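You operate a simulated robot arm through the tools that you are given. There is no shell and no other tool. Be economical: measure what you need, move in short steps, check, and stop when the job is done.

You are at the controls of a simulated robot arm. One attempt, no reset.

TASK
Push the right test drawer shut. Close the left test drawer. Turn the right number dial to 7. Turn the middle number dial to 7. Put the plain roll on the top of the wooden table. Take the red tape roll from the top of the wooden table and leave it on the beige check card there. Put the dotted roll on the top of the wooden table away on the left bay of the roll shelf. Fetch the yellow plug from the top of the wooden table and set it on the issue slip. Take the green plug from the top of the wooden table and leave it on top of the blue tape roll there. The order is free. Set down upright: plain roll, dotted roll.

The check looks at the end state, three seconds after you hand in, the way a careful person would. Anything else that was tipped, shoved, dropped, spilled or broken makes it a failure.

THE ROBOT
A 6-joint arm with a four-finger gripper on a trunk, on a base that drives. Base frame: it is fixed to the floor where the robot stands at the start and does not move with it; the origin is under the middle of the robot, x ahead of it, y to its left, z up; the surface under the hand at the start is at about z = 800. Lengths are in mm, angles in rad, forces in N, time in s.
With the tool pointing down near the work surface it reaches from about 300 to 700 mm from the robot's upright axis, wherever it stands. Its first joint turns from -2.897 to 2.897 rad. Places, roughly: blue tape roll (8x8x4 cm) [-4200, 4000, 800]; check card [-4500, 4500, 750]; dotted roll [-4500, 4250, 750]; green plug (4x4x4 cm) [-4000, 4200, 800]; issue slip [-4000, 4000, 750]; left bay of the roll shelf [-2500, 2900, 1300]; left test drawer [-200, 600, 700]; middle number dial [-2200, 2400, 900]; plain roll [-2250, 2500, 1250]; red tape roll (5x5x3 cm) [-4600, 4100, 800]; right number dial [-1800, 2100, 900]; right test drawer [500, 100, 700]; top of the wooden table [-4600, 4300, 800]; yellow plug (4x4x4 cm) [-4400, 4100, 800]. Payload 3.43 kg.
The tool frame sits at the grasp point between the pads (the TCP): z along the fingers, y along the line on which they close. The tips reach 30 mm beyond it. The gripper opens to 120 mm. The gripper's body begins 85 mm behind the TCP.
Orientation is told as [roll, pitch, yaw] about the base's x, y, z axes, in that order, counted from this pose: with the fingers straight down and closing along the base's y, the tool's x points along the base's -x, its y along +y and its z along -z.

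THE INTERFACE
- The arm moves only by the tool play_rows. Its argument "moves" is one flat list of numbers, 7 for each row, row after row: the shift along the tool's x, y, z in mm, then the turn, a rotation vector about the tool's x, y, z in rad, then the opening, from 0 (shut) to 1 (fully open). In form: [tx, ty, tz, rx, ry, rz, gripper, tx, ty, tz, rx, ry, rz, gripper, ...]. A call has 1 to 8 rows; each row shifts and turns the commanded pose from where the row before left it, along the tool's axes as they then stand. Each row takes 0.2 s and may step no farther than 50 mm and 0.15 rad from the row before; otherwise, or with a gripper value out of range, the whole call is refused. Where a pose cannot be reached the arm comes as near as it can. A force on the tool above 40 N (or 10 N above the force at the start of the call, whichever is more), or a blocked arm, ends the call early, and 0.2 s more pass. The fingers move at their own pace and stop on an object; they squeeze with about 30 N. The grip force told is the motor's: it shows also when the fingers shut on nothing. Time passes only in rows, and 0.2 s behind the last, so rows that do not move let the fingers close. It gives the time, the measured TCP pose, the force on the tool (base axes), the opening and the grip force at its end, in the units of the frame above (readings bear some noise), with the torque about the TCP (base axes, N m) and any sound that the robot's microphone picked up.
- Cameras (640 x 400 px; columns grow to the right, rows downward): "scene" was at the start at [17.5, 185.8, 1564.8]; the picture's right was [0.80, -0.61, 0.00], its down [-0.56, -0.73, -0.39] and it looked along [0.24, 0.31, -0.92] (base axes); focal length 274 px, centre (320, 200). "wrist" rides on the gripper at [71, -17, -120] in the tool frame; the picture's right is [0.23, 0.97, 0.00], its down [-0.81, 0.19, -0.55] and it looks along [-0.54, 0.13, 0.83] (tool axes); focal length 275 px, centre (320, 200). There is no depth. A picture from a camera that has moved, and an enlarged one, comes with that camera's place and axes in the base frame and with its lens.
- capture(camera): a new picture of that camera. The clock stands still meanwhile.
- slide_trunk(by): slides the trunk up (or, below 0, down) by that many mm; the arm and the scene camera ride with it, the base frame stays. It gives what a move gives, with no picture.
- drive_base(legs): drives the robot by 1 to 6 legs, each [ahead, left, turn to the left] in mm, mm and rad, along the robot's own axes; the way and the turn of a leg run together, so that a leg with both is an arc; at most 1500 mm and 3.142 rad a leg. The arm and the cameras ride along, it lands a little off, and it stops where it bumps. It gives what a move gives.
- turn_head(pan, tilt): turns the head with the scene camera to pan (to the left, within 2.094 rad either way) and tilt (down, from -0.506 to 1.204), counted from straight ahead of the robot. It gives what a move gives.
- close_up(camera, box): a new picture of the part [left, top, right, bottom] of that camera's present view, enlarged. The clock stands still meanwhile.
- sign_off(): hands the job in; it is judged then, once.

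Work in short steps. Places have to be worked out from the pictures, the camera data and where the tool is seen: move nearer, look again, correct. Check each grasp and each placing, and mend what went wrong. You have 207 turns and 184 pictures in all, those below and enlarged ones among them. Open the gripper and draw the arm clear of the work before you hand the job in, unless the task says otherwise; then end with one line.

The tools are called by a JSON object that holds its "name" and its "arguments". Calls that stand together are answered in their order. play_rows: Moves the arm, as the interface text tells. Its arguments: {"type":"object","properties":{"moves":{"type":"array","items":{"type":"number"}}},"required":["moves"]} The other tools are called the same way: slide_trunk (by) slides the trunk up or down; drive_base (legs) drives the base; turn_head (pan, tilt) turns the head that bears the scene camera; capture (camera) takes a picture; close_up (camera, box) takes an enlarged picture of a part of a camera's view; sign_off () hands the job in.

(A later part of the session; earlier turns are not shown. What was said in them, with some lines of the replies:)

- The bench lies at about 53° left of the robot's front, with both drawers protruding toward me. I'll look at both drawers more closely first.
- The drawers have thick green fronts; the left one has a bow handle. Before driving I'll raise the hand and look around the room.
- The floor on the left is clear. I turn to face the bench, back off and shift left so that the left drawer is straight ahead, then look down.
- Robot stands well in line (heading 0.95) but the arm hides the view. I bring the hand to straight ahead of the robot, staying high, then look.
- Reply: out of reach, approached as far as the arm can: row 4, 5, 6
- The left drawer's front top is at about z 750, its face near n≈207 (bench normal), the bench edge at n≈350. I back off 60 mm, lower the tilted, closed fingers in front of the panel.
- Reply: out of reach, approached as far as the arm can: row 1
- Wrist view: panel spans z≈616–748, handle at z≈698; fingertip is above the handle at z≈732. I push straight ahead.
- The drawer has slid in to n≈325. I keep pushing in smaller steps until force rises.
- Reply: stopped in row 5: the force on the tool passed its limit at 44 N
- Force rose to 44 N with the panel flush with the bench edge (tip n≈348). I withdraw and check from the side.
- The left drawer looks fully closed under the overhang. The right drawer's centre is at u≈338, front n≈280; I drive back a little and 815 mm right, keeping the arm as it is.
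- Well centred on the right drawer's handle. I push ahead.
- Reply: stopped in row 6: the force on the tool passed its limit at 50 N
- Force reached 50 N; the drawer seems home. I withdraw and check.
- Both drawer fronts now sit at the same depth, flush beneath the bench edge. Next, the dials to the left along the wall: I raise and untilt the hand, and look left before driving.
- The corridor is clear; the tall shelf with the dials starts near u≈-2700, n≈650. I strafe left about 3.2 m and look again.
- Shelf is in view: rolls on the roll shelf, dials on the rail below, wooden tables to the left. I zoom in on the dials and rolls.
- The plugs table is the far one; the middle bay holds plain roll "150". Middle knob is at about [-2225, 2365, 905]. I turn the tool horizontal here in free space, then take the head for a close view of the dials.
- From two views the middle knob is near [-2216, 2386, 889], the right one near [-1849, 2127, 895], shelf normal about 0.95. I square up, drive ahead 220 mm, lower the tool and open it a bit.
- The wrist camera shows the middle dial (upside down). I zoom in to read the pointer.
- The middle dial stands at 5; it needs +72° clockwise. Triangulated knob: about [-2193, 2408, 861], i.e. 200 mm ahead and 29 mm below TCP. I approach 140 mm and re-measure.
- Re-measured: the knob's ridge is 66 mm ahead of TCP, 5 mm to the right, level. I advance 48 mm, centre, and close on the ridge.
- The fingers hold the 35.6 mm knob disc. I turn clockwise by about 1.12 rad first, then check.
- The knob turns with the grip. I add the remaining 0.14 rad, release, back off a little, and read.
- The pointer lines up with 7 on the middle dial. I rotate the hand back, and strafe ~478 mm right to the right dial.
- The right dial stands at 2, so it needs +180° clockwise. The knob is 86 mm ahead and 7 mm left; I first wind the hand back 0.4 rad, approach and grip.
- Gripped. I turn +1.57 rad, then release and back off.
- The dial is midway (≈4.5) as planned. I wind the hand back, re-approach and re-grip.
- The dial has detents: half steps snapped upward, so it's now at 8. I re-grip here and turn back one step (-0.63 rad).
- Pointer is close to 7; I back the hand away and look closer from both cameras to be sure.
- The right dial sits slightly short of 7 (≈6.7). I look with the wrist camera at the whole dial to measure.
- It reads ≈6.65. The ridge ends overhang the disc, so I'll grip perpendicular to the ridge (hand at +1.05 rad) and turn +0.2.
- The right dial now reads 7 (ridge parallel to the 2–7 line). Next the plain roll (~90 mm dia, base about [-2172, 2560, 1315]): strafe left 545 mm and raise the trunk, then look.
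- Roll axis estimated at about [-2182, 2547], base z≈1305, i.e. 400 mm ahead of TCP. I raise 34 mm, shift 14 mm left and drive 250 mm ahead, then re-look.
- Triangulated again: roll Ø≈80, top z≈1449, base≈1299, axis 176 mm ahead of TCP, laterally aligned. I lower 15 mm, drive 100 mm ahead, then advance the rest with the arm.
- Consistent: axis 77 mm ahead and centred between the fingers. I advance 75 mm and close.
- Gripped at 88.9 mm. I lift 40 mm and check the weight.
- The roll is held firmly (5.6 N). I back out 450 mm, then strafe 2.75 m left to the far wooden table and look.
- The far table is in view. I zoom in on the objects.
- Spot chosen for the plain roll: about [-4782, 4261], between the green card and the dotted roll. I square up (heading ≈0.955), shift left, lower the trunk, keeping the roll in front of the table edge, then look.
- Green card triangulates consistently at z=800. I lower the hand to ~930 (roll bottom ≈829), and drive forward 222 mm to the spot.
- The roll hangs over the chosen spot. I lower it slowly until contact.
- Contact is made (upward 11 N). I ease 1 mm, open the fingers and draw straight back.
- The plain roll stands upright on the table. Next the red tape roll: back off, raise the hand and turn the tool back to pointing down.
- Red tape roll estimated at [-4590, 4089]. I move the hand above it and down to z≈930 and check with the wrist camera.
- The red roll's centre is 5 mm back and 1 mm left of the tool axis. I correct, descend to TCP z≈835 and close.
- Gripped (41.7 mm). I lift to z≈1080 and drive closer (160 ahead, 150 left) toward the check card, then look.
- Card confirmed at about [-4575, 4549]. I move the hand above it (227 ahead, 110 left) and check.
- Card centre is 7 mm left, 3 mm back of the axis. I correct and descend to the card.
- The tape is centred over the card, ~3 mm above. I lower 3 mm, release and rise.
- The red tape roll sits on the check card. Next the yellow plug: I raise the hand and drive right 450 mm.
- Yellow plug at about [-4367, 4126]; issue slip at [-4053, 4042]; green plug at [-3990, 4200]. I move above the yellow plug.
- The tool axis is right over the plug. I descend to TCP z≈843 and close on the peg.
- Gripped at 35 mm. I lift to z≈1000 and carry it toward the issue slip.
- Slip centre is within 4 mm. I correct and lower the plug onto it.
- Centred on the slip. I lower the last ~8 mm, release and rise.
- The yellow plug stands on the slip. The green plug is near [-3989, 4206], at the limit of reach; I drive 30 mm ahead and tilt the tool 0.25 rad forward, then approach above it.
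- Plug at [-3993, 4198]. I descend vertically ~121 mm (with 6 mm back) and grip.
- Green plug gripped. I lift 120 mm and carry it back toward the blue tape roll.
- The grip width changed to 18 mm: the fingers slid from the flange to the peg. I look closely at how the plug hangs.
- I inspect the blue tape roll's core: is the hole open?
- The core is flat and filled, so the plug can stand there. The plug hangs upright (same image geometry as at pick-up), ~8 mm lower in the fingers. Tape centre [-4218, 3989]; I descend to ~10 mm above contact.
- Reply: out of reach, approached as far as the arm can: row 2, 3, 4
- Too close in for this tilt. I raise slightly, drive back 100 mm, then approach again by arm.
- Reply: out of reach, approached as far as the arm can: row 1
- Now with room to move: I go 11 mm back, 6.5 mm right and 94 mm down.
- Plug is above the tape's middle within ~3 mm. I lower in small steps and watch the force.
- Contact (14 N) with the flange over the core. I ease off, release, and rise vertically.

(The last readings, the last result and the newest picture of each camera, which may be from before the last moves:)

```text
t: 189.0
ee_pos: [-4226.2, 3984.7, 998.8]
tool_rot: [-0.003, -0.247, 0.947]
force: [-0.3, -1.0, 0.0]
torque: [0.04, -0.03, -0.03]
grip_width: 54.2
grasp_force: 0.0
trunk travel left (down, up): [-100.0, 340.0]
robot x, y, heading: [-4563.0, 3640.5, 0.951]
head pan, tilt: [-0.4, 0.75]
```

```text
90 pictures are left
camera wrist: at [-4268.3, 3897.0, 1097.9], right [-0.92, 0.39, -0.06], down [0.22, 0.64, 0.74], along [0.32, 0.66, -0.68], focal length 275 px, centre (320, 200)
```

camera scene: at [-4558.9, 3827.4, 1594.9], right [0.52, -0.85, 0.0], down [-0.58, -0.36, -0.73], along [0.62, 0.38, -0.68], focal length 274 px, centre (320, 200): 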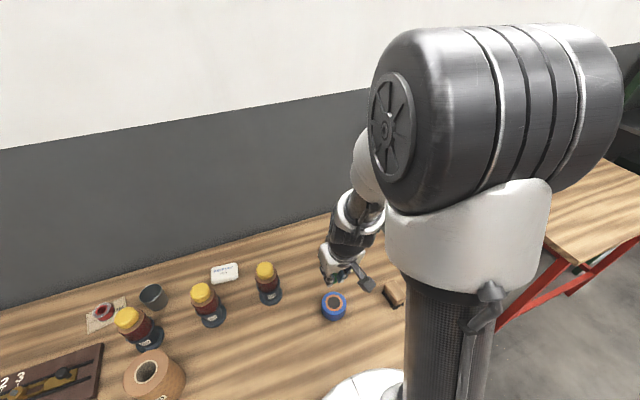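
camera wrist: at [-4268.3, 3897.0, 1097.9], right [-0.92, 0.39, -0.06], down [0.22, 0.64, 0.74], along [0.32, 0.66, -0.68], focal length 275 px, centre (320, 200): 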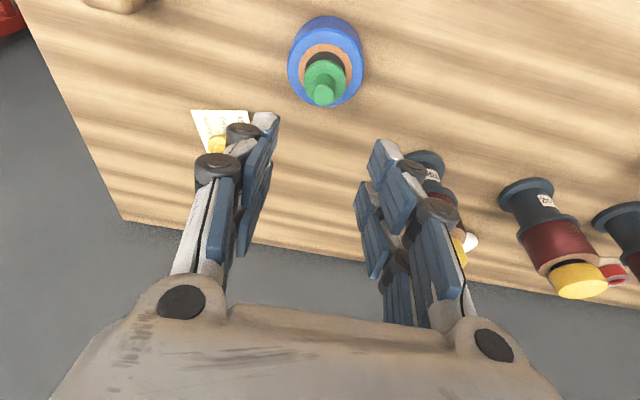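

The green plug stands on the blue tape roll. Last: the dotted roll. I raise the hand, back away, go left in line with the dotted roll and tilt the tool to near-horizontal (pitch ≈-1.27).

{"name": "play_rows", "arguments": {"moves": [-11, 0, -43, 0, 0, 0, 0.45, -11, 0, -43, 0, 0, 0, 0.45, -5, 0, -20, 0, 0, 0, 0.45]}}

{"name": "drive_base", "arguments": {"legs": [[-330, 0, 0], [0, 392, -0.01]]}}

{"name": "play_rows", "arguments": {"moves": [-38, 0, 9, 0, 0, 0, 1, -38, 0, 9, 0, 0, 0, 1, -38, 0, 9, 0, 0, 0, 1, 0, 0, 0, 0, -0.146, 0, 1, 0, 0, 0, 0, -0.146, 0, 1, 0, 0, 0, 0, -0.146, 0, 1, 0, 0, 0, 0, -0.146, 0, 1]}}

{"name": "play_rows", "arguments": {"moves": [0, 0, 0, 0, -0.146, 0, 1, 0, 0, 0, 0, -0.146, 0, 1, 0, 0, 0, 0, -0.146, 0, 1, 0, 0, 0, 0, 0, 0, 1]}}

{"name": "turn_head", "arguments": {"pan": 0, "tilt": 0.8}}

{"name": "capture", "arguments": {"camera": "scene"}}

{"name": "capture", "arguments": {"camera": "wrist"}}

```text
t: 189.8
ee_pos: [-4224.3, 3986.2, 1108.0]
tool_rot: [-0.001, -0.248, 0.947]
force: [0.9, -0.1, -0.3]
torque: [0.0, 0.02, -0.01]
grip_width: 53.8
grasp_force: 0.1
trunk travel left (down, up): [-100.0, 340.0]
robot x, y, heading: [-4565.9, 3638.6, 0.95]
head pan, tilt: [-0.4, 0.75]
```

```text
t: 194.1
ee_pos: [-4736.2, 3950.8, 1106.9]
tool_rot: [-0.001, -0.249, 0.947]
force: [0.5, 0.8, 0.8]
torque: [-0.02, -0.02, -0.02]
grip_width: 54.3
grasp_force: 0.1
trunk travel left (down, up): [-100.0, 340.0]
robot x, y, heading: [-5077.3, 3603.5, 0.946]
head pan, tilt: [-0.4, 0.75]
```

```text
t: 195.7
ee_pos: [-4674.8, 4049.6, 1107.8]
tool_rot: [0.018, -0.746, 0.965]
force: [0.1, 0.9, 0.3]
torque: [-0.04, 0.07, -0.04]
grip_width: 120.0
grasp_force: 0.1
out of reach, approached as far as the arm can: row 7
trunk travel left (down, up): [-100.0, 340.0]
robot x, y, heading: [-5069.7, 3604.5, 0.947]
head pan, tilt: [-0.4, 0.75]
```

```text
t: 196.7
ee_pos: [-4679.0, 4052.6, 1107.4]
tool_rot: [0.059, -1.185, 0.913]
force: [-0.4, 0.1, 0.2]
torque: [-0.03, 0.0, 0.02]
grip_width: 120.1
grasp_force: 0.0
out of reach, approached as far as the arm can: row 1
trunk travel left (down, up): [-100.0, 340.0]
robot x, y, heading: [-5074.9, 3607.5, 0.948]
head pan, tilt: [-0.4, 0.75]
```

```text
t: 197.5
ee_pos: [-4678.8, 4051.8, 1106.4]
tool_rot: [0.062, -1.187, 0.912]
force: [-0.9, -0.7, -1.3]
torque: [-0.02, 0.04, -0.01]
grip_width: 120.0
grasp_force: 0.1
trunk travel left (down, up): [-100.0, 340.0]
robot x, y, heading: [-5080.7, 3602.0, 0.948]
head pan, tilt: [0.0, 0.799]
```

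```text
89 pictures are left
camera scene: at [-5151.1, 3734.7, 1590.9], right [0.81, -0.58, 0.0], down [-0.42, -0.58, -0.7], along [0.41, 0.57, -0.72], focal length 274 px, centre (320, 200)
```

scene: 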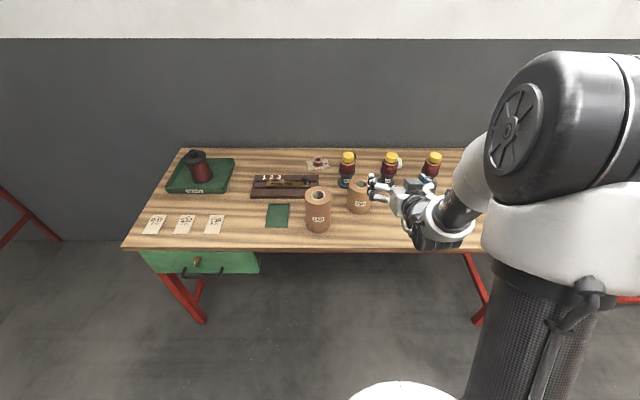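

```text
88 pictures are left
camera wrist: at [-4742.1, 3931.1, 1084.4], right [-0.85, 0.48, -0.19], down [-0.26, -0.08, 0.96], along [0.45, 0.87, 0.19], focal length 275 px, centre (320, 200)
```

wrist: 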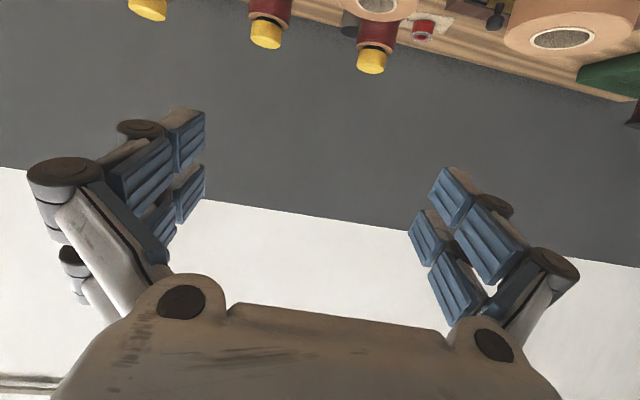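

Tool pitch is about -1.19, fine. Dotted roll axis ≈[-4598, 4255], Ø≈90. I lower to z≈880, shift 52 mm left, then look with the wrist camera.

{"name": "play_rows", "arguments": {"moves": [34.9, 8.7, 14.1, 0, 0, -0.022, 1, 34.9, 8.7, 14.1, 0, 0, 0, 1, 34.9, 8.7, 14.1, 0, 0, 0, 1, 34.9, 8.7, 14.1, 0, 0, 0, 1, 34.9, 8.7, 14.1, 0, 0, 0, 1, 34.9, 8.7, 14.1, 0, 0, 0, 1]}}

{"name": "capture", "arguments": {"camera": "wrist"}}

{"name": "capture", "arguments": {"camera": "scene"}}

```text
t: 198.9
ee_pos: [-4649.8, 4102.9, 946.7]
tool_rot: [0.193, -1.164, 0.815]
force: [0.4, 0.1, -0.7]
torque: [0.01, -0.01, 0.02]
grip_width: 119.7
grasp_force: 0.1
out of reach, approached as far as the arm can: row 1, 2, 3, 4, 5, 6
trunk travel left (down, up): [-100.0, 340.0]
robot x, y, heading: [-5075.0, 3604.8, 0.948]
head pan, tilt: [0.0, 0.799]
```

```text
87 pictures are left
camera wrist: at [-4710.1, 3980.5, 925.7], right [-0.88, 0.46, -0.14], down [-0.2, -0.1, 0.97], along [0.44, 0.88, 0.18], focal length 275 px, centre (320, 200)
```

wrist: 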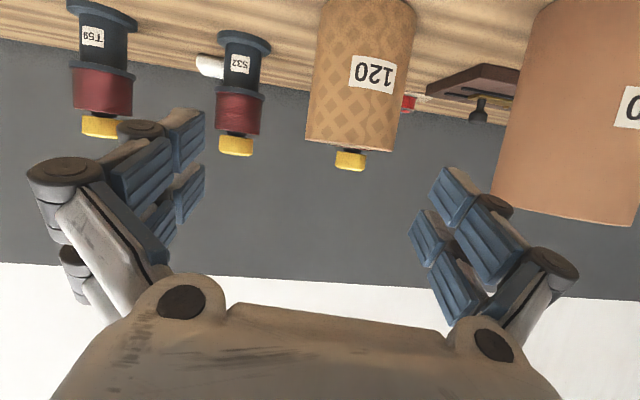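

```text
86 pictures are left
camera scene: at [-5150.9, 3735.4, 1590.8], right [0.81, -0.58, 0.0], down [-0.42, -0.58, -0.7], along [0.41, 0.57, -0.72], focal length 274 px, centre (320, 200)
```

scene: 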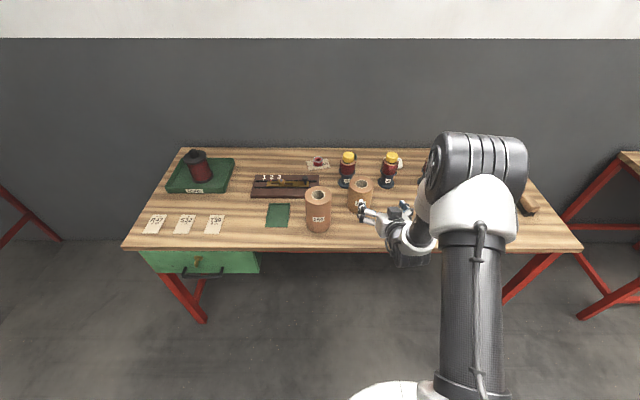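

The arm got into an awkward branch here. I back off, and bring the tool back to pointing down, centred ahead, before tilting again lower down.

{"name": "drive_base", "arguments": {"legs": [[-150, 0, 0]]}}

{"name": "play_rows", "arguments": {"moves": [-20, 0, -5, 0, 0.145, 0, 1, -20, 0, -10, 0, 0.145, 0, 1, -15, 0, -20, 0, 0.145, 0, 1, 0, 0, -20, 0, 0.145, 0, 1, 0, 0, -20, 0, 0.145, 0, 1, 0, 0, 0, 0, 0.145, 0, 1, 0, 0, 0, 0, 0.145, 0, 1, 0, 0, 0, 0, 0.145, 0, 1]}}

```text
t: 200.3
ee_pos: [-4734.3, 3982.8, 946.4]
tool_rot: [0.19, -1.165, 0.815]
force: [-0.3, 0.1, -0.1]
torque: [0.01, 0.05, 0.01]
grip_width: 119.9
grasp_force: 0.2
trunk travel left (down, up): [-100.0, 340.0]
robot x, y, heading: [-5156.5, 3483.0, 0.948]
head pan, tilt: [0.0, 0.799]
```

```text
t: 202.1
ee_pos: [-4740.6, 3963.4, 1042.0]
tool_rot: [0.076, -0.009, 0.989]
force: [0.3, 0.0, 0.3]
torque: [0.02, 0.0, -0.03]
grip_width: 119.8
grasp_force: 0.1
out of reach, approached as far as the arm can: row 4
trunk travel left (down, up): [-100.0, 340.0]
robot x, y, heading: [-5160.3, 3487.4, 0.949]
head pan, tilt: [0.0, 0.799]
```

Nearly straight down again; I correct the residual skew and bring the hand to centre-ahead (560 mm), z≈930.

{"name": "play_rows", "arguments": {"moves": [24, 20, 0, 0.076, 0, 0.04, 1, 24, 20, 0, 0, 0, 0, 1, 24, 21, 0, 0, 0, 0, 1, 0, 0, 40, 0, 0, 0, 1, 0, 0, 40, 0, 0, 0, 1, 0, 0, 30, 0, 0, 0, 1]}}

{"name": "play_rows", "arguments": {"moves": [0, 0, 0, 0, -0.145, 0, 1, 0, 0, 0, 0, -0.145, 0, 1, 0, 0, 0, 0, -0.145, 0, 1, 0, 0, 0, 0, -0.145, 0, 1, 0, 0, 0, 0, -0.145, 0, 1, 0, 0, 0, 0, -0.145, 0, 1, 0, 0, 0, 0, -0.145, 0, 1, 0, 0, 0, 0, -0.145, 0, 1]}}

```text
t: 203.5
ee_pos: [-4833.9, 3940.3, 930.8]
tool_rot: [-0.002, -0.008, 0.951]
force: [0.3, 0.8, 0.4]
torque: [-0.01, 0.02, 0.02]
grip_width: 119.8
grasp_force: 0.0
trunk travel left (down, up): [-100.0, 340.0]
robot x, y, heading: [-5161.9, 3486.7, 0.948]
head pan, tilt: [0.0, 0.799]
```

```text
t: 205.3
ee_pos: [-4832.0, 3940.9, 931.2]
tool_rot: [0.0, -1.168, 0.951]
force: [0.0, 0.7, -1.0]
torque: [-0.05, 0.02, 0.01]
grip_width: 119.9
grasp_force: 0.1
trunk travel left (down, up): [-100.0, 340.0]
robot x, y, heading: [-5162.3, 3489.5, 0.946]
head pan, tilt: [0.0, 0.799]
```

Clean now. I tilt a bit more, lower to z≈880 and drive 260 mm ahead, then measure.

{"name": "play_rows", "arguments": {"moves": [0, 0, 0, 0, -0.08, 0, 1, 25, 0, 8, 0, 0, 0, 1, 24, 0, 8, 0, 0, 0, 1, 0, 0, 0, 0, 0, 0, 1]}}

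{"name": "drive_base", "arguments": {"legs": [[260, -6, 0]]}}

{"name": "capture", "arguments": {"camera": "wrist"}}

{"name": "close_up", "arguments": {"camera": "scene", "box": [280, 150, 440, 270]}}

```text
t: 206.3
ee_pos: [-4832.8, 3941.6, 880.4]
tool_rot: [0.003, -1.25, 0.951]
force: [-0.1, -0.2, 0.3]
torque: [0.02, 0.01, 0.0]
grip_width: 120.2
grasp_force: 0.0
trunk travel left (down, up): [-100.0, 340.0]
robot x, y, heading: [-5160.4, 3487.4, 0.95]
head pan, tilt: [0.0, 0.799]
```

```text
t: 208.2
ee_pos: [-4670.9, 4151.4, 880.7]
tool_rot: [0.0, -1.249, 0.946]
force: [0.4, -0.3, -0.7]
torque: [0.02, 0.04, -0.02]
grip_width: 120.0
grasp_force: 0.1
trunk travel left (down, up): [-100.0, 340.0]
robot x, y, heading: [-4996.5, 3698.3, 0.94]
head pan, tilt: [0.0, 0.799]
```

```text
85 pictures are left
camera wrist: at [-4734.9, 4032.4, 850.2], right [-0.83, 0.51, -0.22], down [-0.31, -0.1, 0.94], along [0.46, 0.85, 0.25], focal length 275 px, centre (320, 200)
```

wrist: 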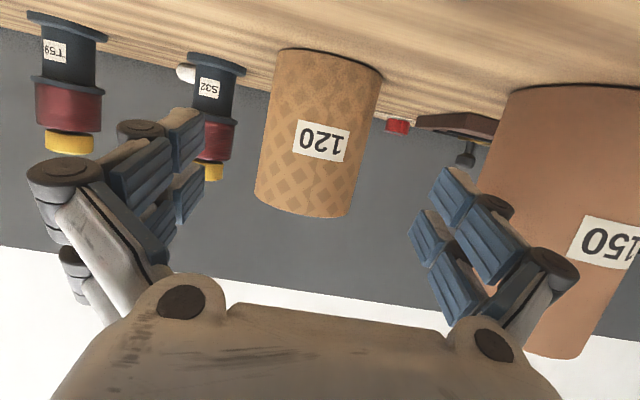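

```text
3.33 times, centred on (360, 210) of scene
camera zoom: at [-5074.5, 3829.3, 1590.8], right [0.81, -0.59, 0.0], down [-0.42, -0.58, -0.7], along [0.41, 0.56, -0.72], focal length 914 px, centre (187, 167)
```

zoom: 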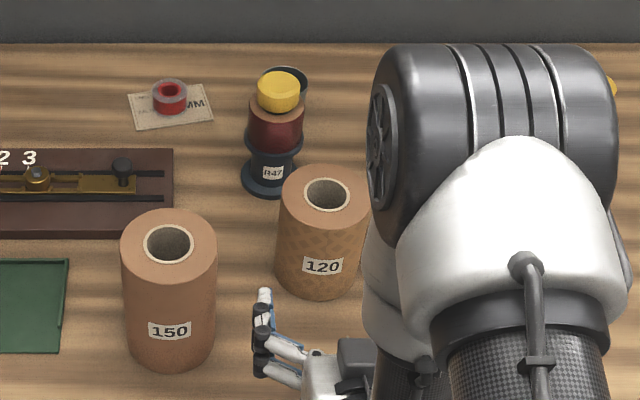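

The dotted roll is centred between the fingers, axis 115 mm ahead. I drive 60 mm, then measure via the reading and do the rest by arm.

{"name": "drive_base", "arguments": {"legs": [[60, 0, 0]]}}

{"name": "capture", "arguments": {"camera": "wrist"}}

```text
t: 209.1
ee_pos: [-4634.2, 4201.8, 879.5]
tool_rot: [0.0, -1.247, 0.945]
force: [0.0, -0.1, -0.2]
torque: [0.0, 0.0, -0.04]
grip_width: 119.9
grasp_force: 0.0
trunk travel left (down, up): [-100.0, 340.0]
robot x, y, heading: [-4961.8, 3750.5, 0.94]
head pan, tilt: [0.0, 0.799]
```

```text
83 pictures are left
camera wrist: at [-4698.8, 4081.6, 850.1], right [-0.83, 0.51, -0.22], down [-0.31, -0.1, 0.94], along [0.46, 0.85, 0.25], focal length 275 px, centre (320, 200)
```

wrist: 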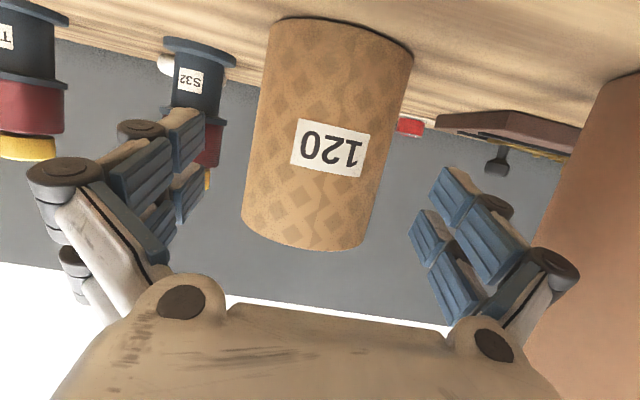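

53 mm to go, centred. I advance and close.

{"name": "play_rows", "arguments": {"moves": [-5.5, 0, 16.5, 0, 0, 0, 1, -5.5, 0, 16.5, 0, 0, 0, 1, -5.4, 0, 16.4, 0, 0, 0, 1, 0, 0, 0, 0, 0, 0, 0, 0, 0, 0, 0, 0, 0, 0, 0, 0, 0, 0, 0, 0, 0, 0, 0, 0, 0, 0, 0, 0]}}

{"name": "capture", "arguments": {"camera": "wrist"}}

```text
t: 210.7
ee_pos: [-4605.8, 4241.4, 881.9]
tool_rot: [0.0, -1.249, 0.945]
force: [0.9, -0.7, 0.4]
torque: [-0.22, -0.18, 0.0]
grip_width: 89.0
grasp_force: 29.9
trunk travel left (down, up): [-100.0, 340.0]
robot x, y, heading: [-4964.4, 3748.8, 0.947]
head pan, tilt: [0.0, 0.799]
```

```text
82 pictures are left
camera wrist: at [-4670.5, 4122.7, 851.4], right [-0.83, 0.51, -0.22], down [-0.31, -0.1, 0.94], along [0.46, 0.85, 0.25], focal length 275 px, centre (320, 200)
```

wrist: 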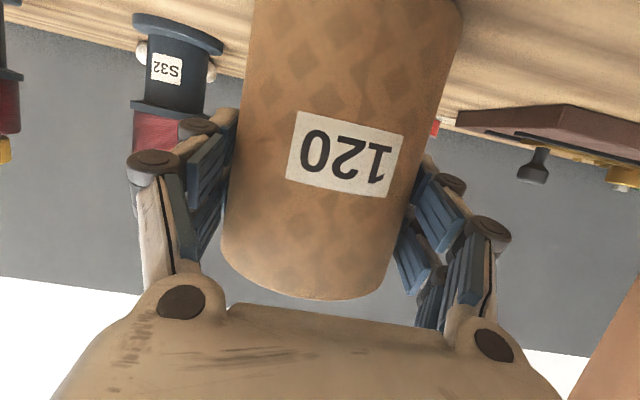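

Gripped at 89 mm. I lift 90 mm and check.

{"name": "play_rows", "arguments": {"moves": [-14, 0, -4.7, 0, 0, 0, 0, -19, 0, -6.3, 0, 0, 0, 0, -26, 0, -8.7, 0, 0, 0, 0, -26, 0, -8.7, 0, 0, 0, 0]}}

{"name": "capture", "arguments": {"camera": "wrist"}}

{"name": "close_up", "arguments": {"camera": "scene", "box": [260, 120, 480, 280]}}

```text
t: 211.7
ee_pos: [-4603.7, 4241.5, 969.1]
tool_rot: [0.001, -1.247, 0.945]
force: [-0.1, 0.0, -5.0]
torque: [-0.02, 0.02, 0.04]
grip_width: 88.7
grasp_force: 29.9
trunk travel left (down, up): [-100.0, 340.0]
robot x, y, heading: [-4968.0, 3747.7, 0.938]
head pan, tilt: [0.0, 0.799]
```

```text
81 pictures are left
camera wrist: at [-4669.2, 4122.9, 938.7], right [-0.83, 0.51, -0.22], down [-0.31, -0.1, 0.94], along [0.46, 0.85, 0.25], focal length 275 px, centre (320, 200)
```

wrist: 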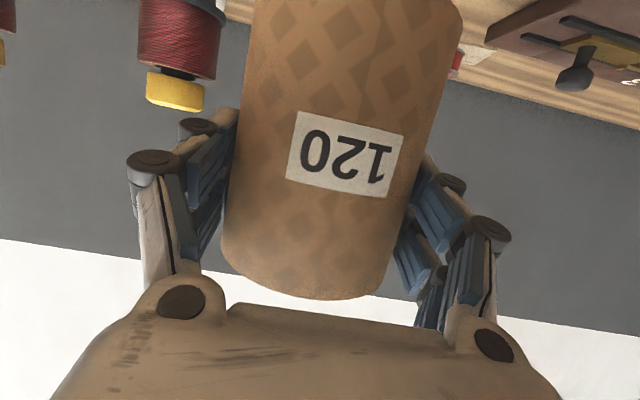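

```text
2.50 times, centred on (370, 200) of scene
camera zoom: at [-5039.1, 3878.0, 1590.9], right [0.81, -0.59, 0.0], down [-0.42, -0.58, -0.7], along [0.41, 0.56, -0.72], focal length 686 px, centre (195, 200)
```

zoom: 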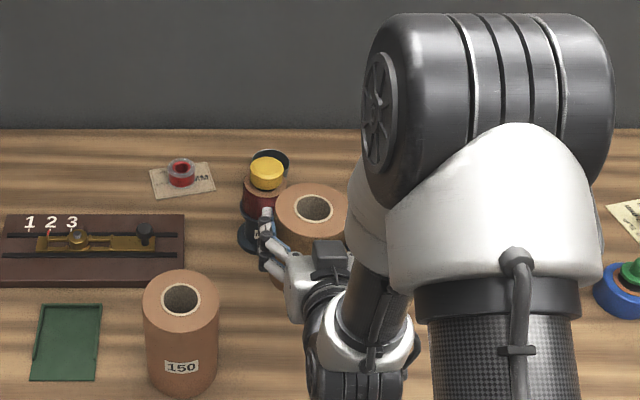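

Held firmly. I back away 400 mm, then strafe ~2.5 m right to the shelf's left bay, and raise the trunk.

{"name": "drive_base", "arguments": {"legs": [[-400, 0, 0], [0, -1260, 0], [0, -1250, 0.012]]}}

{"name": "slide_trunk", "arguments": {"by": 340}}

{"name": "turn_head", "arguments": {"pan": 0, "tilt": 0.6}}

{"name": "capture", "arguments": {"camera": "scene"}}

```text
t: 226.0
ee_pos: [-2835.8, 2394.3, 968.3]
tool_rot: [0.003, -1.247, 0.926]
force: [1.2, -0.6, -5.3]
torque: [-0.04, 0.03, 0.03]
grip_width: 88.8
grasp_force: 30.0
trunk travel left (down, up): [-100.0, 340.0]
robot x, y, heading: [-3204.7, 1905.1, 0.921]
head pan, tilt: [0.0, 0.799]
```

```text
t: 229.4
ee_pos: [-2837.1, 2394.7, 1308.1]
tool_rot: [-0.001, -1.247, 0.927]
force: [-0.4, -0.4, -5.1]
torque: [-0.02, 0.01, 0.0]
grip_width: 88.6
grasp_force: 30.1
trunk travel left (down, up): [-440.0, 0.0]
robot x, y, heading: [-3204.4, 1904.9, 0.924]
head pan, tilt: [0.0, 0.799]
```

```text
t: 230.1
ee_pos: [-2835.6, 2394.4, 1308.8]
tool_rot: [0.001, -1.247, 0.928]
force: [-0.2, 0.7, -5.2]
torque: [0.01, 0.04, 0.0]
grip_width: 88.7
grasp_force: 30.2
trunk travel left (down, up): [-440.0, 0.0]
robot x, y, heading: [-3204.1, 1905.8, 0.923]
head pan, tilt: [0.0, 0.6]
```

```text
79 pictures are left
camera scene: at [-3272.0, 2044.6, 1947.6], right [0.8, -0.6, 0.0], down [-0.34, -0.45, -0.82], along [0.5, 0.66, -0.57], focal length 274 px, centre (320, 200)
```

scene: 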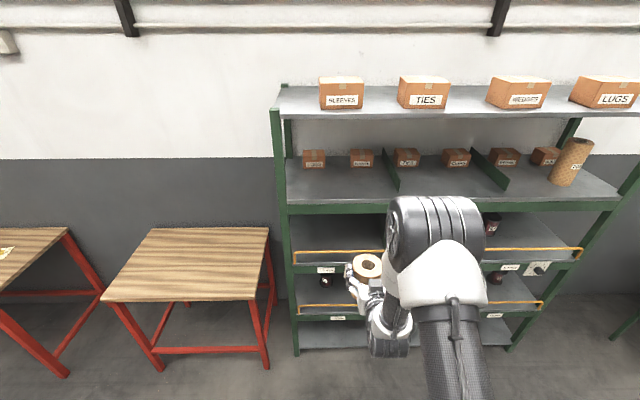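

In line with the left bay (centre ≈[-2553, 2827]). I raise the hand to z≈1420, square up and drive 380 mm ahead, then check.

{"name": "play_rows", "arguments": {"moves": [-36, 0, -12, 0, 0, 0, 0, -36, 0, -12, 0, 0, 0, 0, -34, 0, -11, 0, 0, 0, 0, 0, 0, 0, 0, 0, 0, 0]}}

{"name": "drive_base", "arguments": {"legs": [[0, 0, 0.033], [380, 0, 0]]}}

{"name": "capture", "arguments": {"camera": "scene"}}

{"name": "capture", "arguments": {"camera": "wrist"}}

```text
t: 231.1
ee_pos: [-2837.9, 2394.2, 1418.3]
tool_rot: [0.003, -1.247, 0.926]
force: [-0.4, -0.2, -5.8]
torque: [0.01, -0.01, -0.03]
grip_width: 88.8
grasp_force: 30.2
trunk travel left (down, up): [-440.0, 0.0]
robot x, y, heading: [-3206.0, 1906.4, 0.922]
head pan, tilt: [0.0, 0.6]
```

```text
t: 233.9
ee_pos: [-2634.7, 2712.6, 1419.4]
tool_rot: [0.001, -1.246, 0.956]
force: [0.1, 0.2, -5.3]
torque: [-0.01, 0.04, 0.02]
grip_width: 88.5
grasp_force: 30.1
trunk travel left (down, up): [-440.0, 0.0]
robot x, y, heading: [-2985.4, 2211.1, 0.958]
head pan, tilt: [0.0, 0.6]
```

```text
78 pictures are left
camera scene: at [-3058.3, 2350.8, 1947.7], right [0.82, -0.58, 0.0], down [-0.33, -0.46, -0.82], along [0.48, 0.67, -0.57], focal length 274 px, centre (320, 200)
```

scene: 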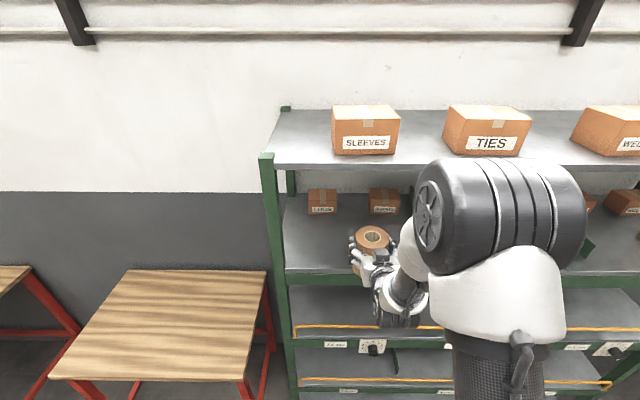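

```text
77 pictures are left
camera wrist: at [-2697.5, 2592.7, 1389.5], right [-0.84, 0.5, -0.22], down [-0.31, -0.11, 0.94], along [0.45, 0.86, 0.25], focal length 275 px, centre (320, 200)
```

wrist: 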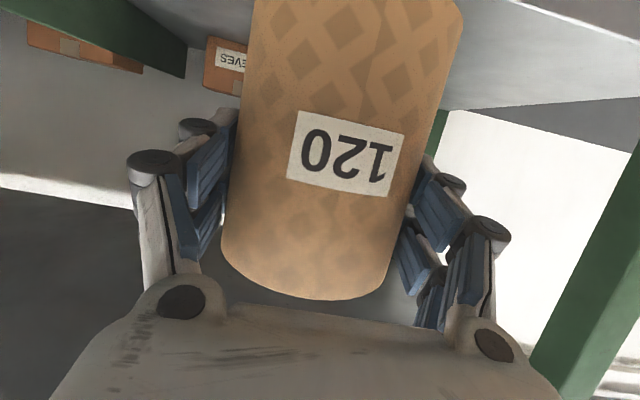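

Aligned; 140 mm to go. I drive 80 mm and then extend 60 mm with the arm.

{"name": "drive_base", "arguments": {"legs": [[80, 0, 0]]}}

{"name": "play_rows", "arguments": {"moves": [-6.4, 0, 19, 0, 0, 0, 0, -6.4, 0, 19, 0, 0, 0, 0, -6.4, 0, 19, 0, 0, 0, 0, 0, 0, 0, 0, 0, 0, 0]}}

{"name": "capture", "arguments": {"camera": "scene"}}

{"name": "capture", "arguments": {"camera": "wrist"}}

```text
t: 234.9
ee_pos: [-2588.7, 2775.4, 1417.4]
tool_rot: [0.0, -1.244, 0.954]
force: [0.2, 0.5, -6.1]
torque: [0.01, 0.01, 0.01]
grip_width: 88.6
grasp_force: 29.7
trunk travel left (down, up): [-440.0, 0.0]
robot x, y, heading: [-2943.0, 2277.9, 0.956]
head pan, tilt: [0.0, 0.6]
```

```text
t: 235.9
ee_pos: [-2552.3, 2823.2, 1419.8]
tool_rot: [0.001, -1.247, 0.953]
force: [0.4, -0.2, -5.2]
torque: [0.02, 0.02, -0.03]
grip_width: 89.1
grasp_force: 30.0
trunk travel left (down, up): [-440.0, 0.0]
robot x, y, heading: [-2942.7, 2273.8, 0.951]
head pan, tilt: [0.0, 0.6]
```

```text
76 pictures are left
camera scene: at [-3013.9, 2413.2, 1947.7], right [0.81, -0.58, 0.0], down [-0.33, -0.46, -0.82], along [0.48, 0.67, -0.57], focal length 274 px, centre (320, 200)
```

scene: 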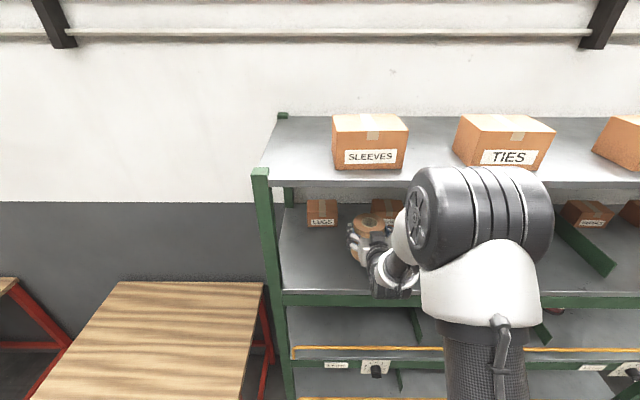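

```text
75 pictures are left
camera wrist: at [-2616.6, 2702.6, 1389.6], right [-0.84, 0.5, -0.22], down [-0.31, -0.11, 0.94], along [0.45, 0.86, 0.24], focal length 275 px, centre (320, 200)
```

wrist: 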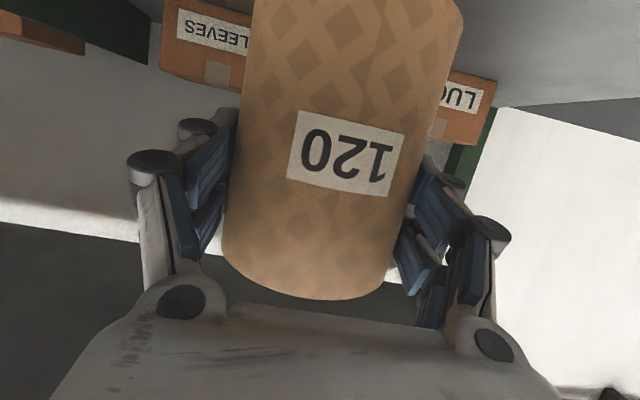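

Good spot: boxes are well behind. I lower 32 mm, then in small steps until contact.

{"name": "play_rows", "arguments": {"moves": [9.5, 0, 3.2, 0, 0, 0, 0, 9.5, 0, 3.2, 0, 0, 0, 0, 9.5, 0, 3.2, 0, 0, 0, 0, 2, 0, 0.6, 0, 0, 0, 0, 0, 0, 0, 0, 0, 0, 0]}}

{"name": "play_rows", "arguments": {"moves": [1.9, 0, 0.63, 0, 0, 0, 0, 1.9, 0, 0.63, 0, 0, 0, 0]}}

```text
t: 237.1
ee_pos: [-2556.3, 2822.3, 1387.6]
tool_rot: [0.002, -1.246, 0.954]
force: [-0.6, -0.4, -5.0]
torque: [-0.02, 0.0, 0.01]
grip_width: 89.0
grasp_force: 29.9
trunk travel left (down, up): [-440.0, 0.0]
robot x, y, heading: [-2941.3, 2274.7, 0.953]
head pan, tilt: [0.0, 0.6]
```

```text
t: 237.7
ee_pos: [-2556.0, 2823.4, 1383.7]
tool_rot: [0.0, -1.244, 0.955]
force: [-0.4, -1.0, -4.6]
torque: [-0.01, 0.01, -0.03]
grip_width: 88.8
grasp_force: 29.2
trunk travel left (down, up): [-440.0, 0.0]
robot x, y, heading: [-2944.5, 2279.3, 0.954]
head pan, tilt: [0.0, 0.6]
```

{"name": "play_rows", "arguments": {"moves": [1.5, 0, 0.5, 0, 0, 0, 0, 1, 0, 0.3, 0, 0, 0, 0]}}

```text
t: 238.3
ee_pos: [-2555.2, 2823.8, 1381.8]
tool_rot: [0.001, -1.249, 0.955]
force: [-0.1, -0.5, -1.3]
torque: [0.1, 0.15, 0.02]
grip_width: 88.7
grasp_force: 30.0
trunk travel left (down, up): [-440.0, 0.0]
robot x, y, heading: [-2941.4, 2279.6, 0.955]
head pan, tilt: [0.0, 0.6]
```

Contact begins (weight mostly taken). One more mm, then release and draw back horizontally.

{"name": "play_rows", "arguments": {"moves": [0.9, 0, 0.3, 0, 0, 0, 0, 0, 0, 0, 0, 0, 0, 1, 0, 0, 0, 0, 0, 0, 1, 0, 0, 0, 0, 0, 0, 1, 9.5, 0, -28.5, 0, 0, 0, 1, 12.6, 0, -38, 0, 0, 0, 1, 12.6, 0, -38, 0, 0, 0, 1]}}

{"name": "capture", "arguments": {"camera": "wrist"}}

{"name": "capture", "arguments": {"camera": "scene"}}

```text
t: 239.9
ee_pos: [-2617.1, 2730.9, 1378.1]
tool_rot: [0.0, -1.25, 0.955]
force: [-0.1, 0.6, 0.5]
torque: [0.02, 0.03, 0.0]
grip_width: 119.9
grasp_force: 0.0
trunk travel left (down, up): [-440.0, 0.0]
robot x, y, heading: [-2942.0, 2277.1, 0.956]
head pan, tilt: [0.0, 0.6]
```

```text
74 pictures are left
camera wrist: at [-2680.4, 2611.3, 1347.0], right [-0.84, 0.5, -0.22], down [-0.31, -0.11, 0.94], along [0.45, 0.86, 0.25], focal length 275 px, centre (320, 200)
```

wrist: 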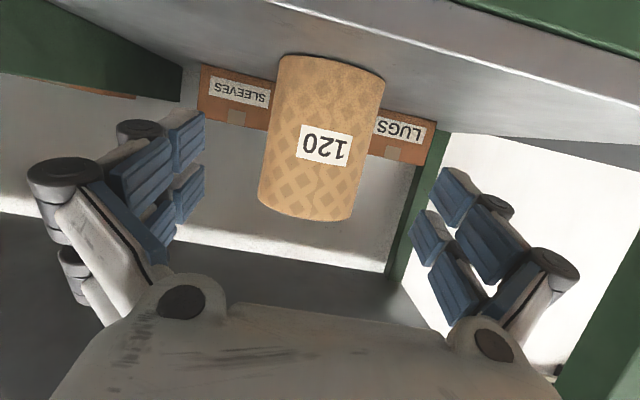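

```text
73 pictures are left
camera scene: at [-3015.1, 2411.5, 1947.8], right [0.81, -0.58, 0.0], down [-0.33, -0.46, -0.83], along [0.48, 0.67, -0.56], focal length 274 px, centre (320, 200)
```

scene: 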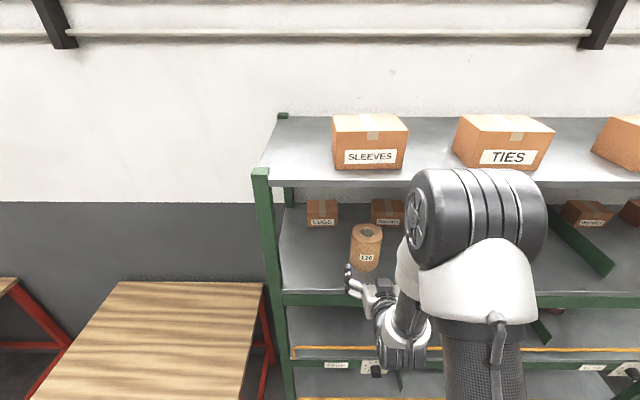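

The dotted roll stands upright in the left bay. I back off 450 mm and do a final check of the dials.

{"name": "drive_base", "arguments": {"legs": [[-450, 0, 0], [0, -350, 0]]}}

{"name": "slide_trunk", "arguments": {"by": -340}}

{"name": "turn_head", "arguments": {"pan": 0, "tilt": 0.5}}

{"name": "capture", "arguments": {"camera": "scene"}}

```text
t: 244.6
ee_pos: [-2602.0, 2165.4, 1375.7]
tool_rot: [0.002, -1.248, 0.978]
force: [0.1, -0.1, 0.4]
torque: [0.01, -0.02, -0.01]
grip_width: 120.2
grasp_force: 0.0
trunk travel left (down, up): [-440.0, 0.0]
robot x, y, heading: [-2917.6, 1701.0, 0.973]
head pan, tilt: [0.0, 0.6]
```

```text
t: 247.9
ee_pos: [-2602.1, 2164.2, 1036.9]
tool_rot: [0.002, -1.246, 0.979]
force: [0.0, -0.3, -0.1]
torque: [0.01, -0.01, -0.03]
grip_width: 120.0
grasp_force: 0.0
trunk travel left (down, up): [-100.0, 340.0]
robot x, y, heading: [-2916.4, 1700.1, 0.974]
head pan, tilt: [0.0, 0.6]
```

```text
t: 248.6
ee_pos: [-2601.1, 2165.2, 1036.4]
tool_rot: [0.002, -1.248, 0.977]
force: [0.0, -0.2, 0.8]
torque: [0.01, 0.01, 0.01]
grip_width: 120.0
grasp_force: 0.1
trunk travel left (down, up): [-100.0, 340.0]
robot x, y, heading: [-2915.4, 1701.9, 0.976]
head pan, tilt: [0.0, 0.499]
```

```text
72 pictures are left
camera scene: at [-2990.2, 1838.5, 1616.8], right [0.83, -0.56, 0.0], down [-0.27, -0.4, -0.88], along [0.49, 0.73, -0.48], focal length 274 px, centre (320, 200)
```

scene: 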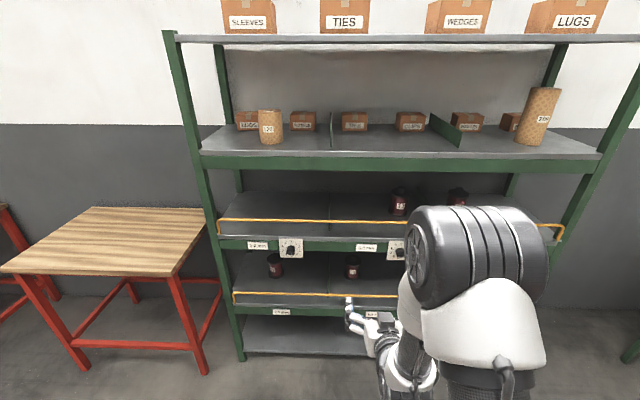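

The arm hides two dials; I move 700 mm right and zoom in on them.

{"name": "drive_base", "arguments": {"legs": [[0, -700, 0]]}}

{"name": "turn_head", "arguments": {"pan": 0.15, "tilt": 0.5}}

{"name": "capture", "arguments": {"camera": "scene"}}

```text
t: 252.4
ee_pos: [-2017.5, 1769.7, 1035.8]
tool_rot: [0.001, -1.248, 0.979]
force: [0.8, -0.3, -0.9]
torque: [0.0, -0.02, 0.01]
grip_width: 119.9
grasp_force: 0.1
trunk travel left (down, up): [-100.0, 340.0]
robot x, y, heading: [-2333.5, 1307.2, 0.976]
head pan, tilt: [0.0, 0.499]
```

```text
t: 253.1
ee_pos: [-2016.9, 1769.9, 1036.1]
tool_rot: [0.003, -1.246, 0.977]
force: [1.1, 0.3, 0.5]
torque: [0.02, -0.03, 0.0]
grip_width: 119.8
grasp_force: 0.1
trunk travel left (down, up): [-100.0, 340.0]
robot x, y, heading: [-2327.9, 1305.7, 0.977]
head pan, tilt: [0.15, 0.499]
```

```text
71 pictures are left
camera scene: at [-2418.0, 1449.8, 1616.8], right [0.9, -0.43, 0.0], down [-0.21, -0.43, -0.88], along [0.38, 0.79, -0.48], focal length 274 px, centre (320, 200)
```

scene: 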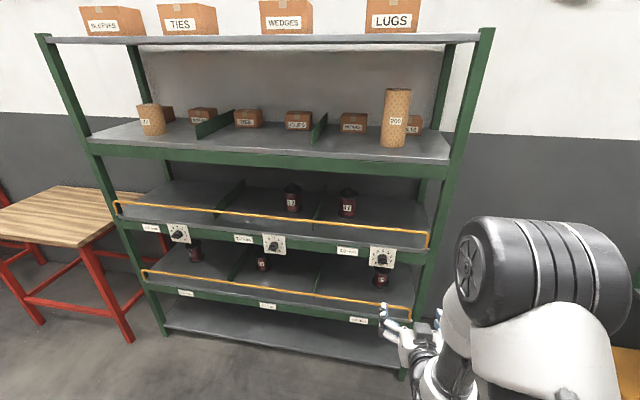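

{"name": "close_up", "arguments": {"camera": "scene", "box": [255, 228, 295, 258]}}

{"name": "close_up", "arguments": {"camera": "scene", "box": [362, 242, 402, 272]}}

```text
13.33 times, centred on (275, 243) of scene
camera zoom: at [-2418.0, 1449.8, 1616.8], right [0.9, -0.43, 0.0], down [-0.21, -0.43, -0.88], along [0.38, 0.79, -0.48], focal length 3657 px, centre (920, -373)
```

zoom: 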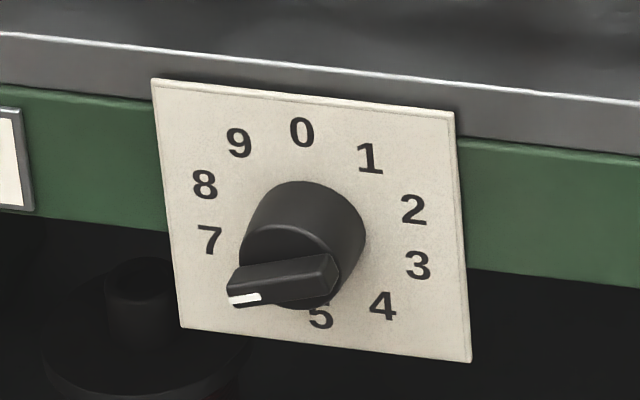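

```text
13.33 times, centred on (382, 257) of scene
camera zoom: at [-2418.0, 1449.8, 1616.8], right [0.9, -0.43, 0.0], down [-0.21, -0.43, -0.88], along [0.38, 0.79, -0.48], focal length 3657 px, centre (-507, -560)
```

zoom: 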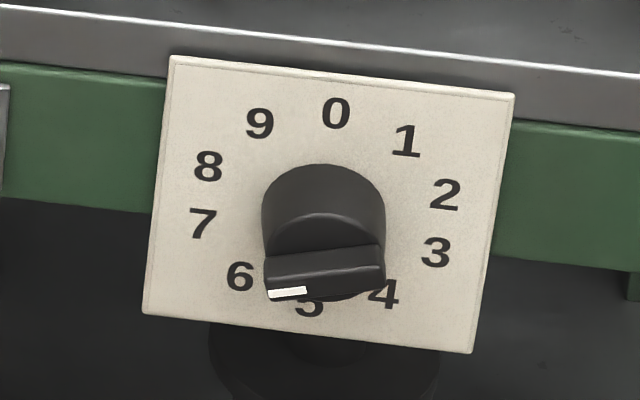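

Both dials read 7. From here I take a sideways look at the bench drawers for protrusion.

{"name": "turn_head", "arguments": {"pan": -1.35, "tilt": 0.35}}

{"name": "capture", "arguments": {"camera": "scene"}}

```text
t: 254.7
ee_pos: [-2018.5, 1769.2, 1036.4]
tool_rot: [0.001, -1.248, 0.981]
force: [-0.6, 0.6, -0.4]
torque: [0.02, -0.03, 0.01]
grip_width: 120.1
grasp_force: 0.1
trunk travel left (down, up): [-100.0, 340.0]
robot x, y, heading: [-2331.9, 1306.5, 0.976]
head pan, tilt: [-1.349, 0.351]
```

```text
68 pictures are left
camera scene: at [-2370.3, 1333.9, 1630.5], right [-0.36, -0.93, 0.0], down [-0.32, 0.12, -0.94], along [0.88, -0.34, -0.34], focal length 274 px, centre (320, 200)
```

scene: 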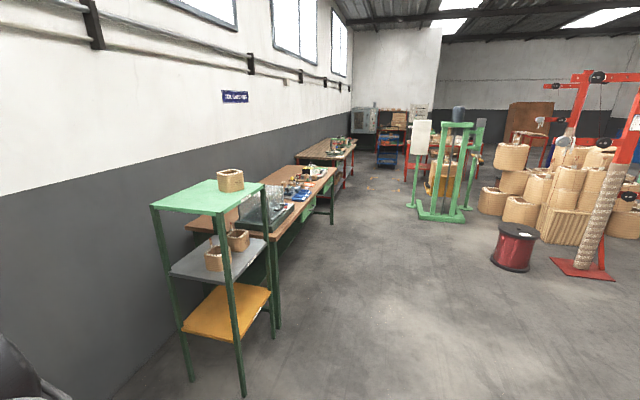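

{"name": "close_up", "arguments": {"camera": "scene", "box": [260, 160, 350, 260]}}

```text
4.00 times, centred on (305, 210) of scene
camera zoom: at [-2370.3, 1333.9, 1630.5], right [-0.36, -0.93, 0.0], down [-0.32, 0.12, -0.94], along [0.88, -0.34, -0.34], focal length 1097 px, centre (380, 160)
```

zoom: 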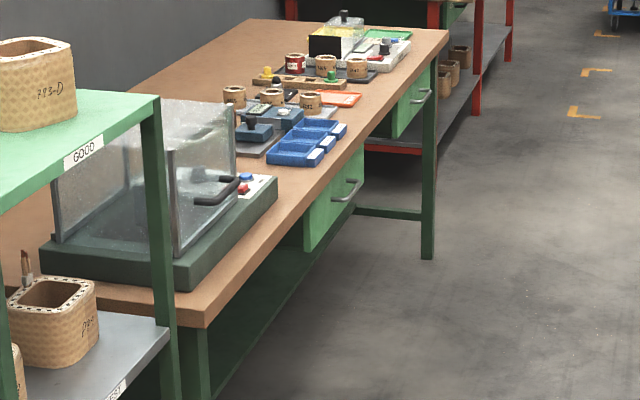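

Both drawers are flush with the bench edge, the dials read 7, and every roll and plug is in place. The gripper is open and the arm is clear, so I hand in.

{"name": "sign_off", "arguments": {}}

```text
The job is handed in.
```

I finished all nine tasks and handed the job in. Both drawers are shut, the right and middle dials read 7, and the rolls, red tape roll and plugs are where you asked. The plain and dotted rolls stand upright.
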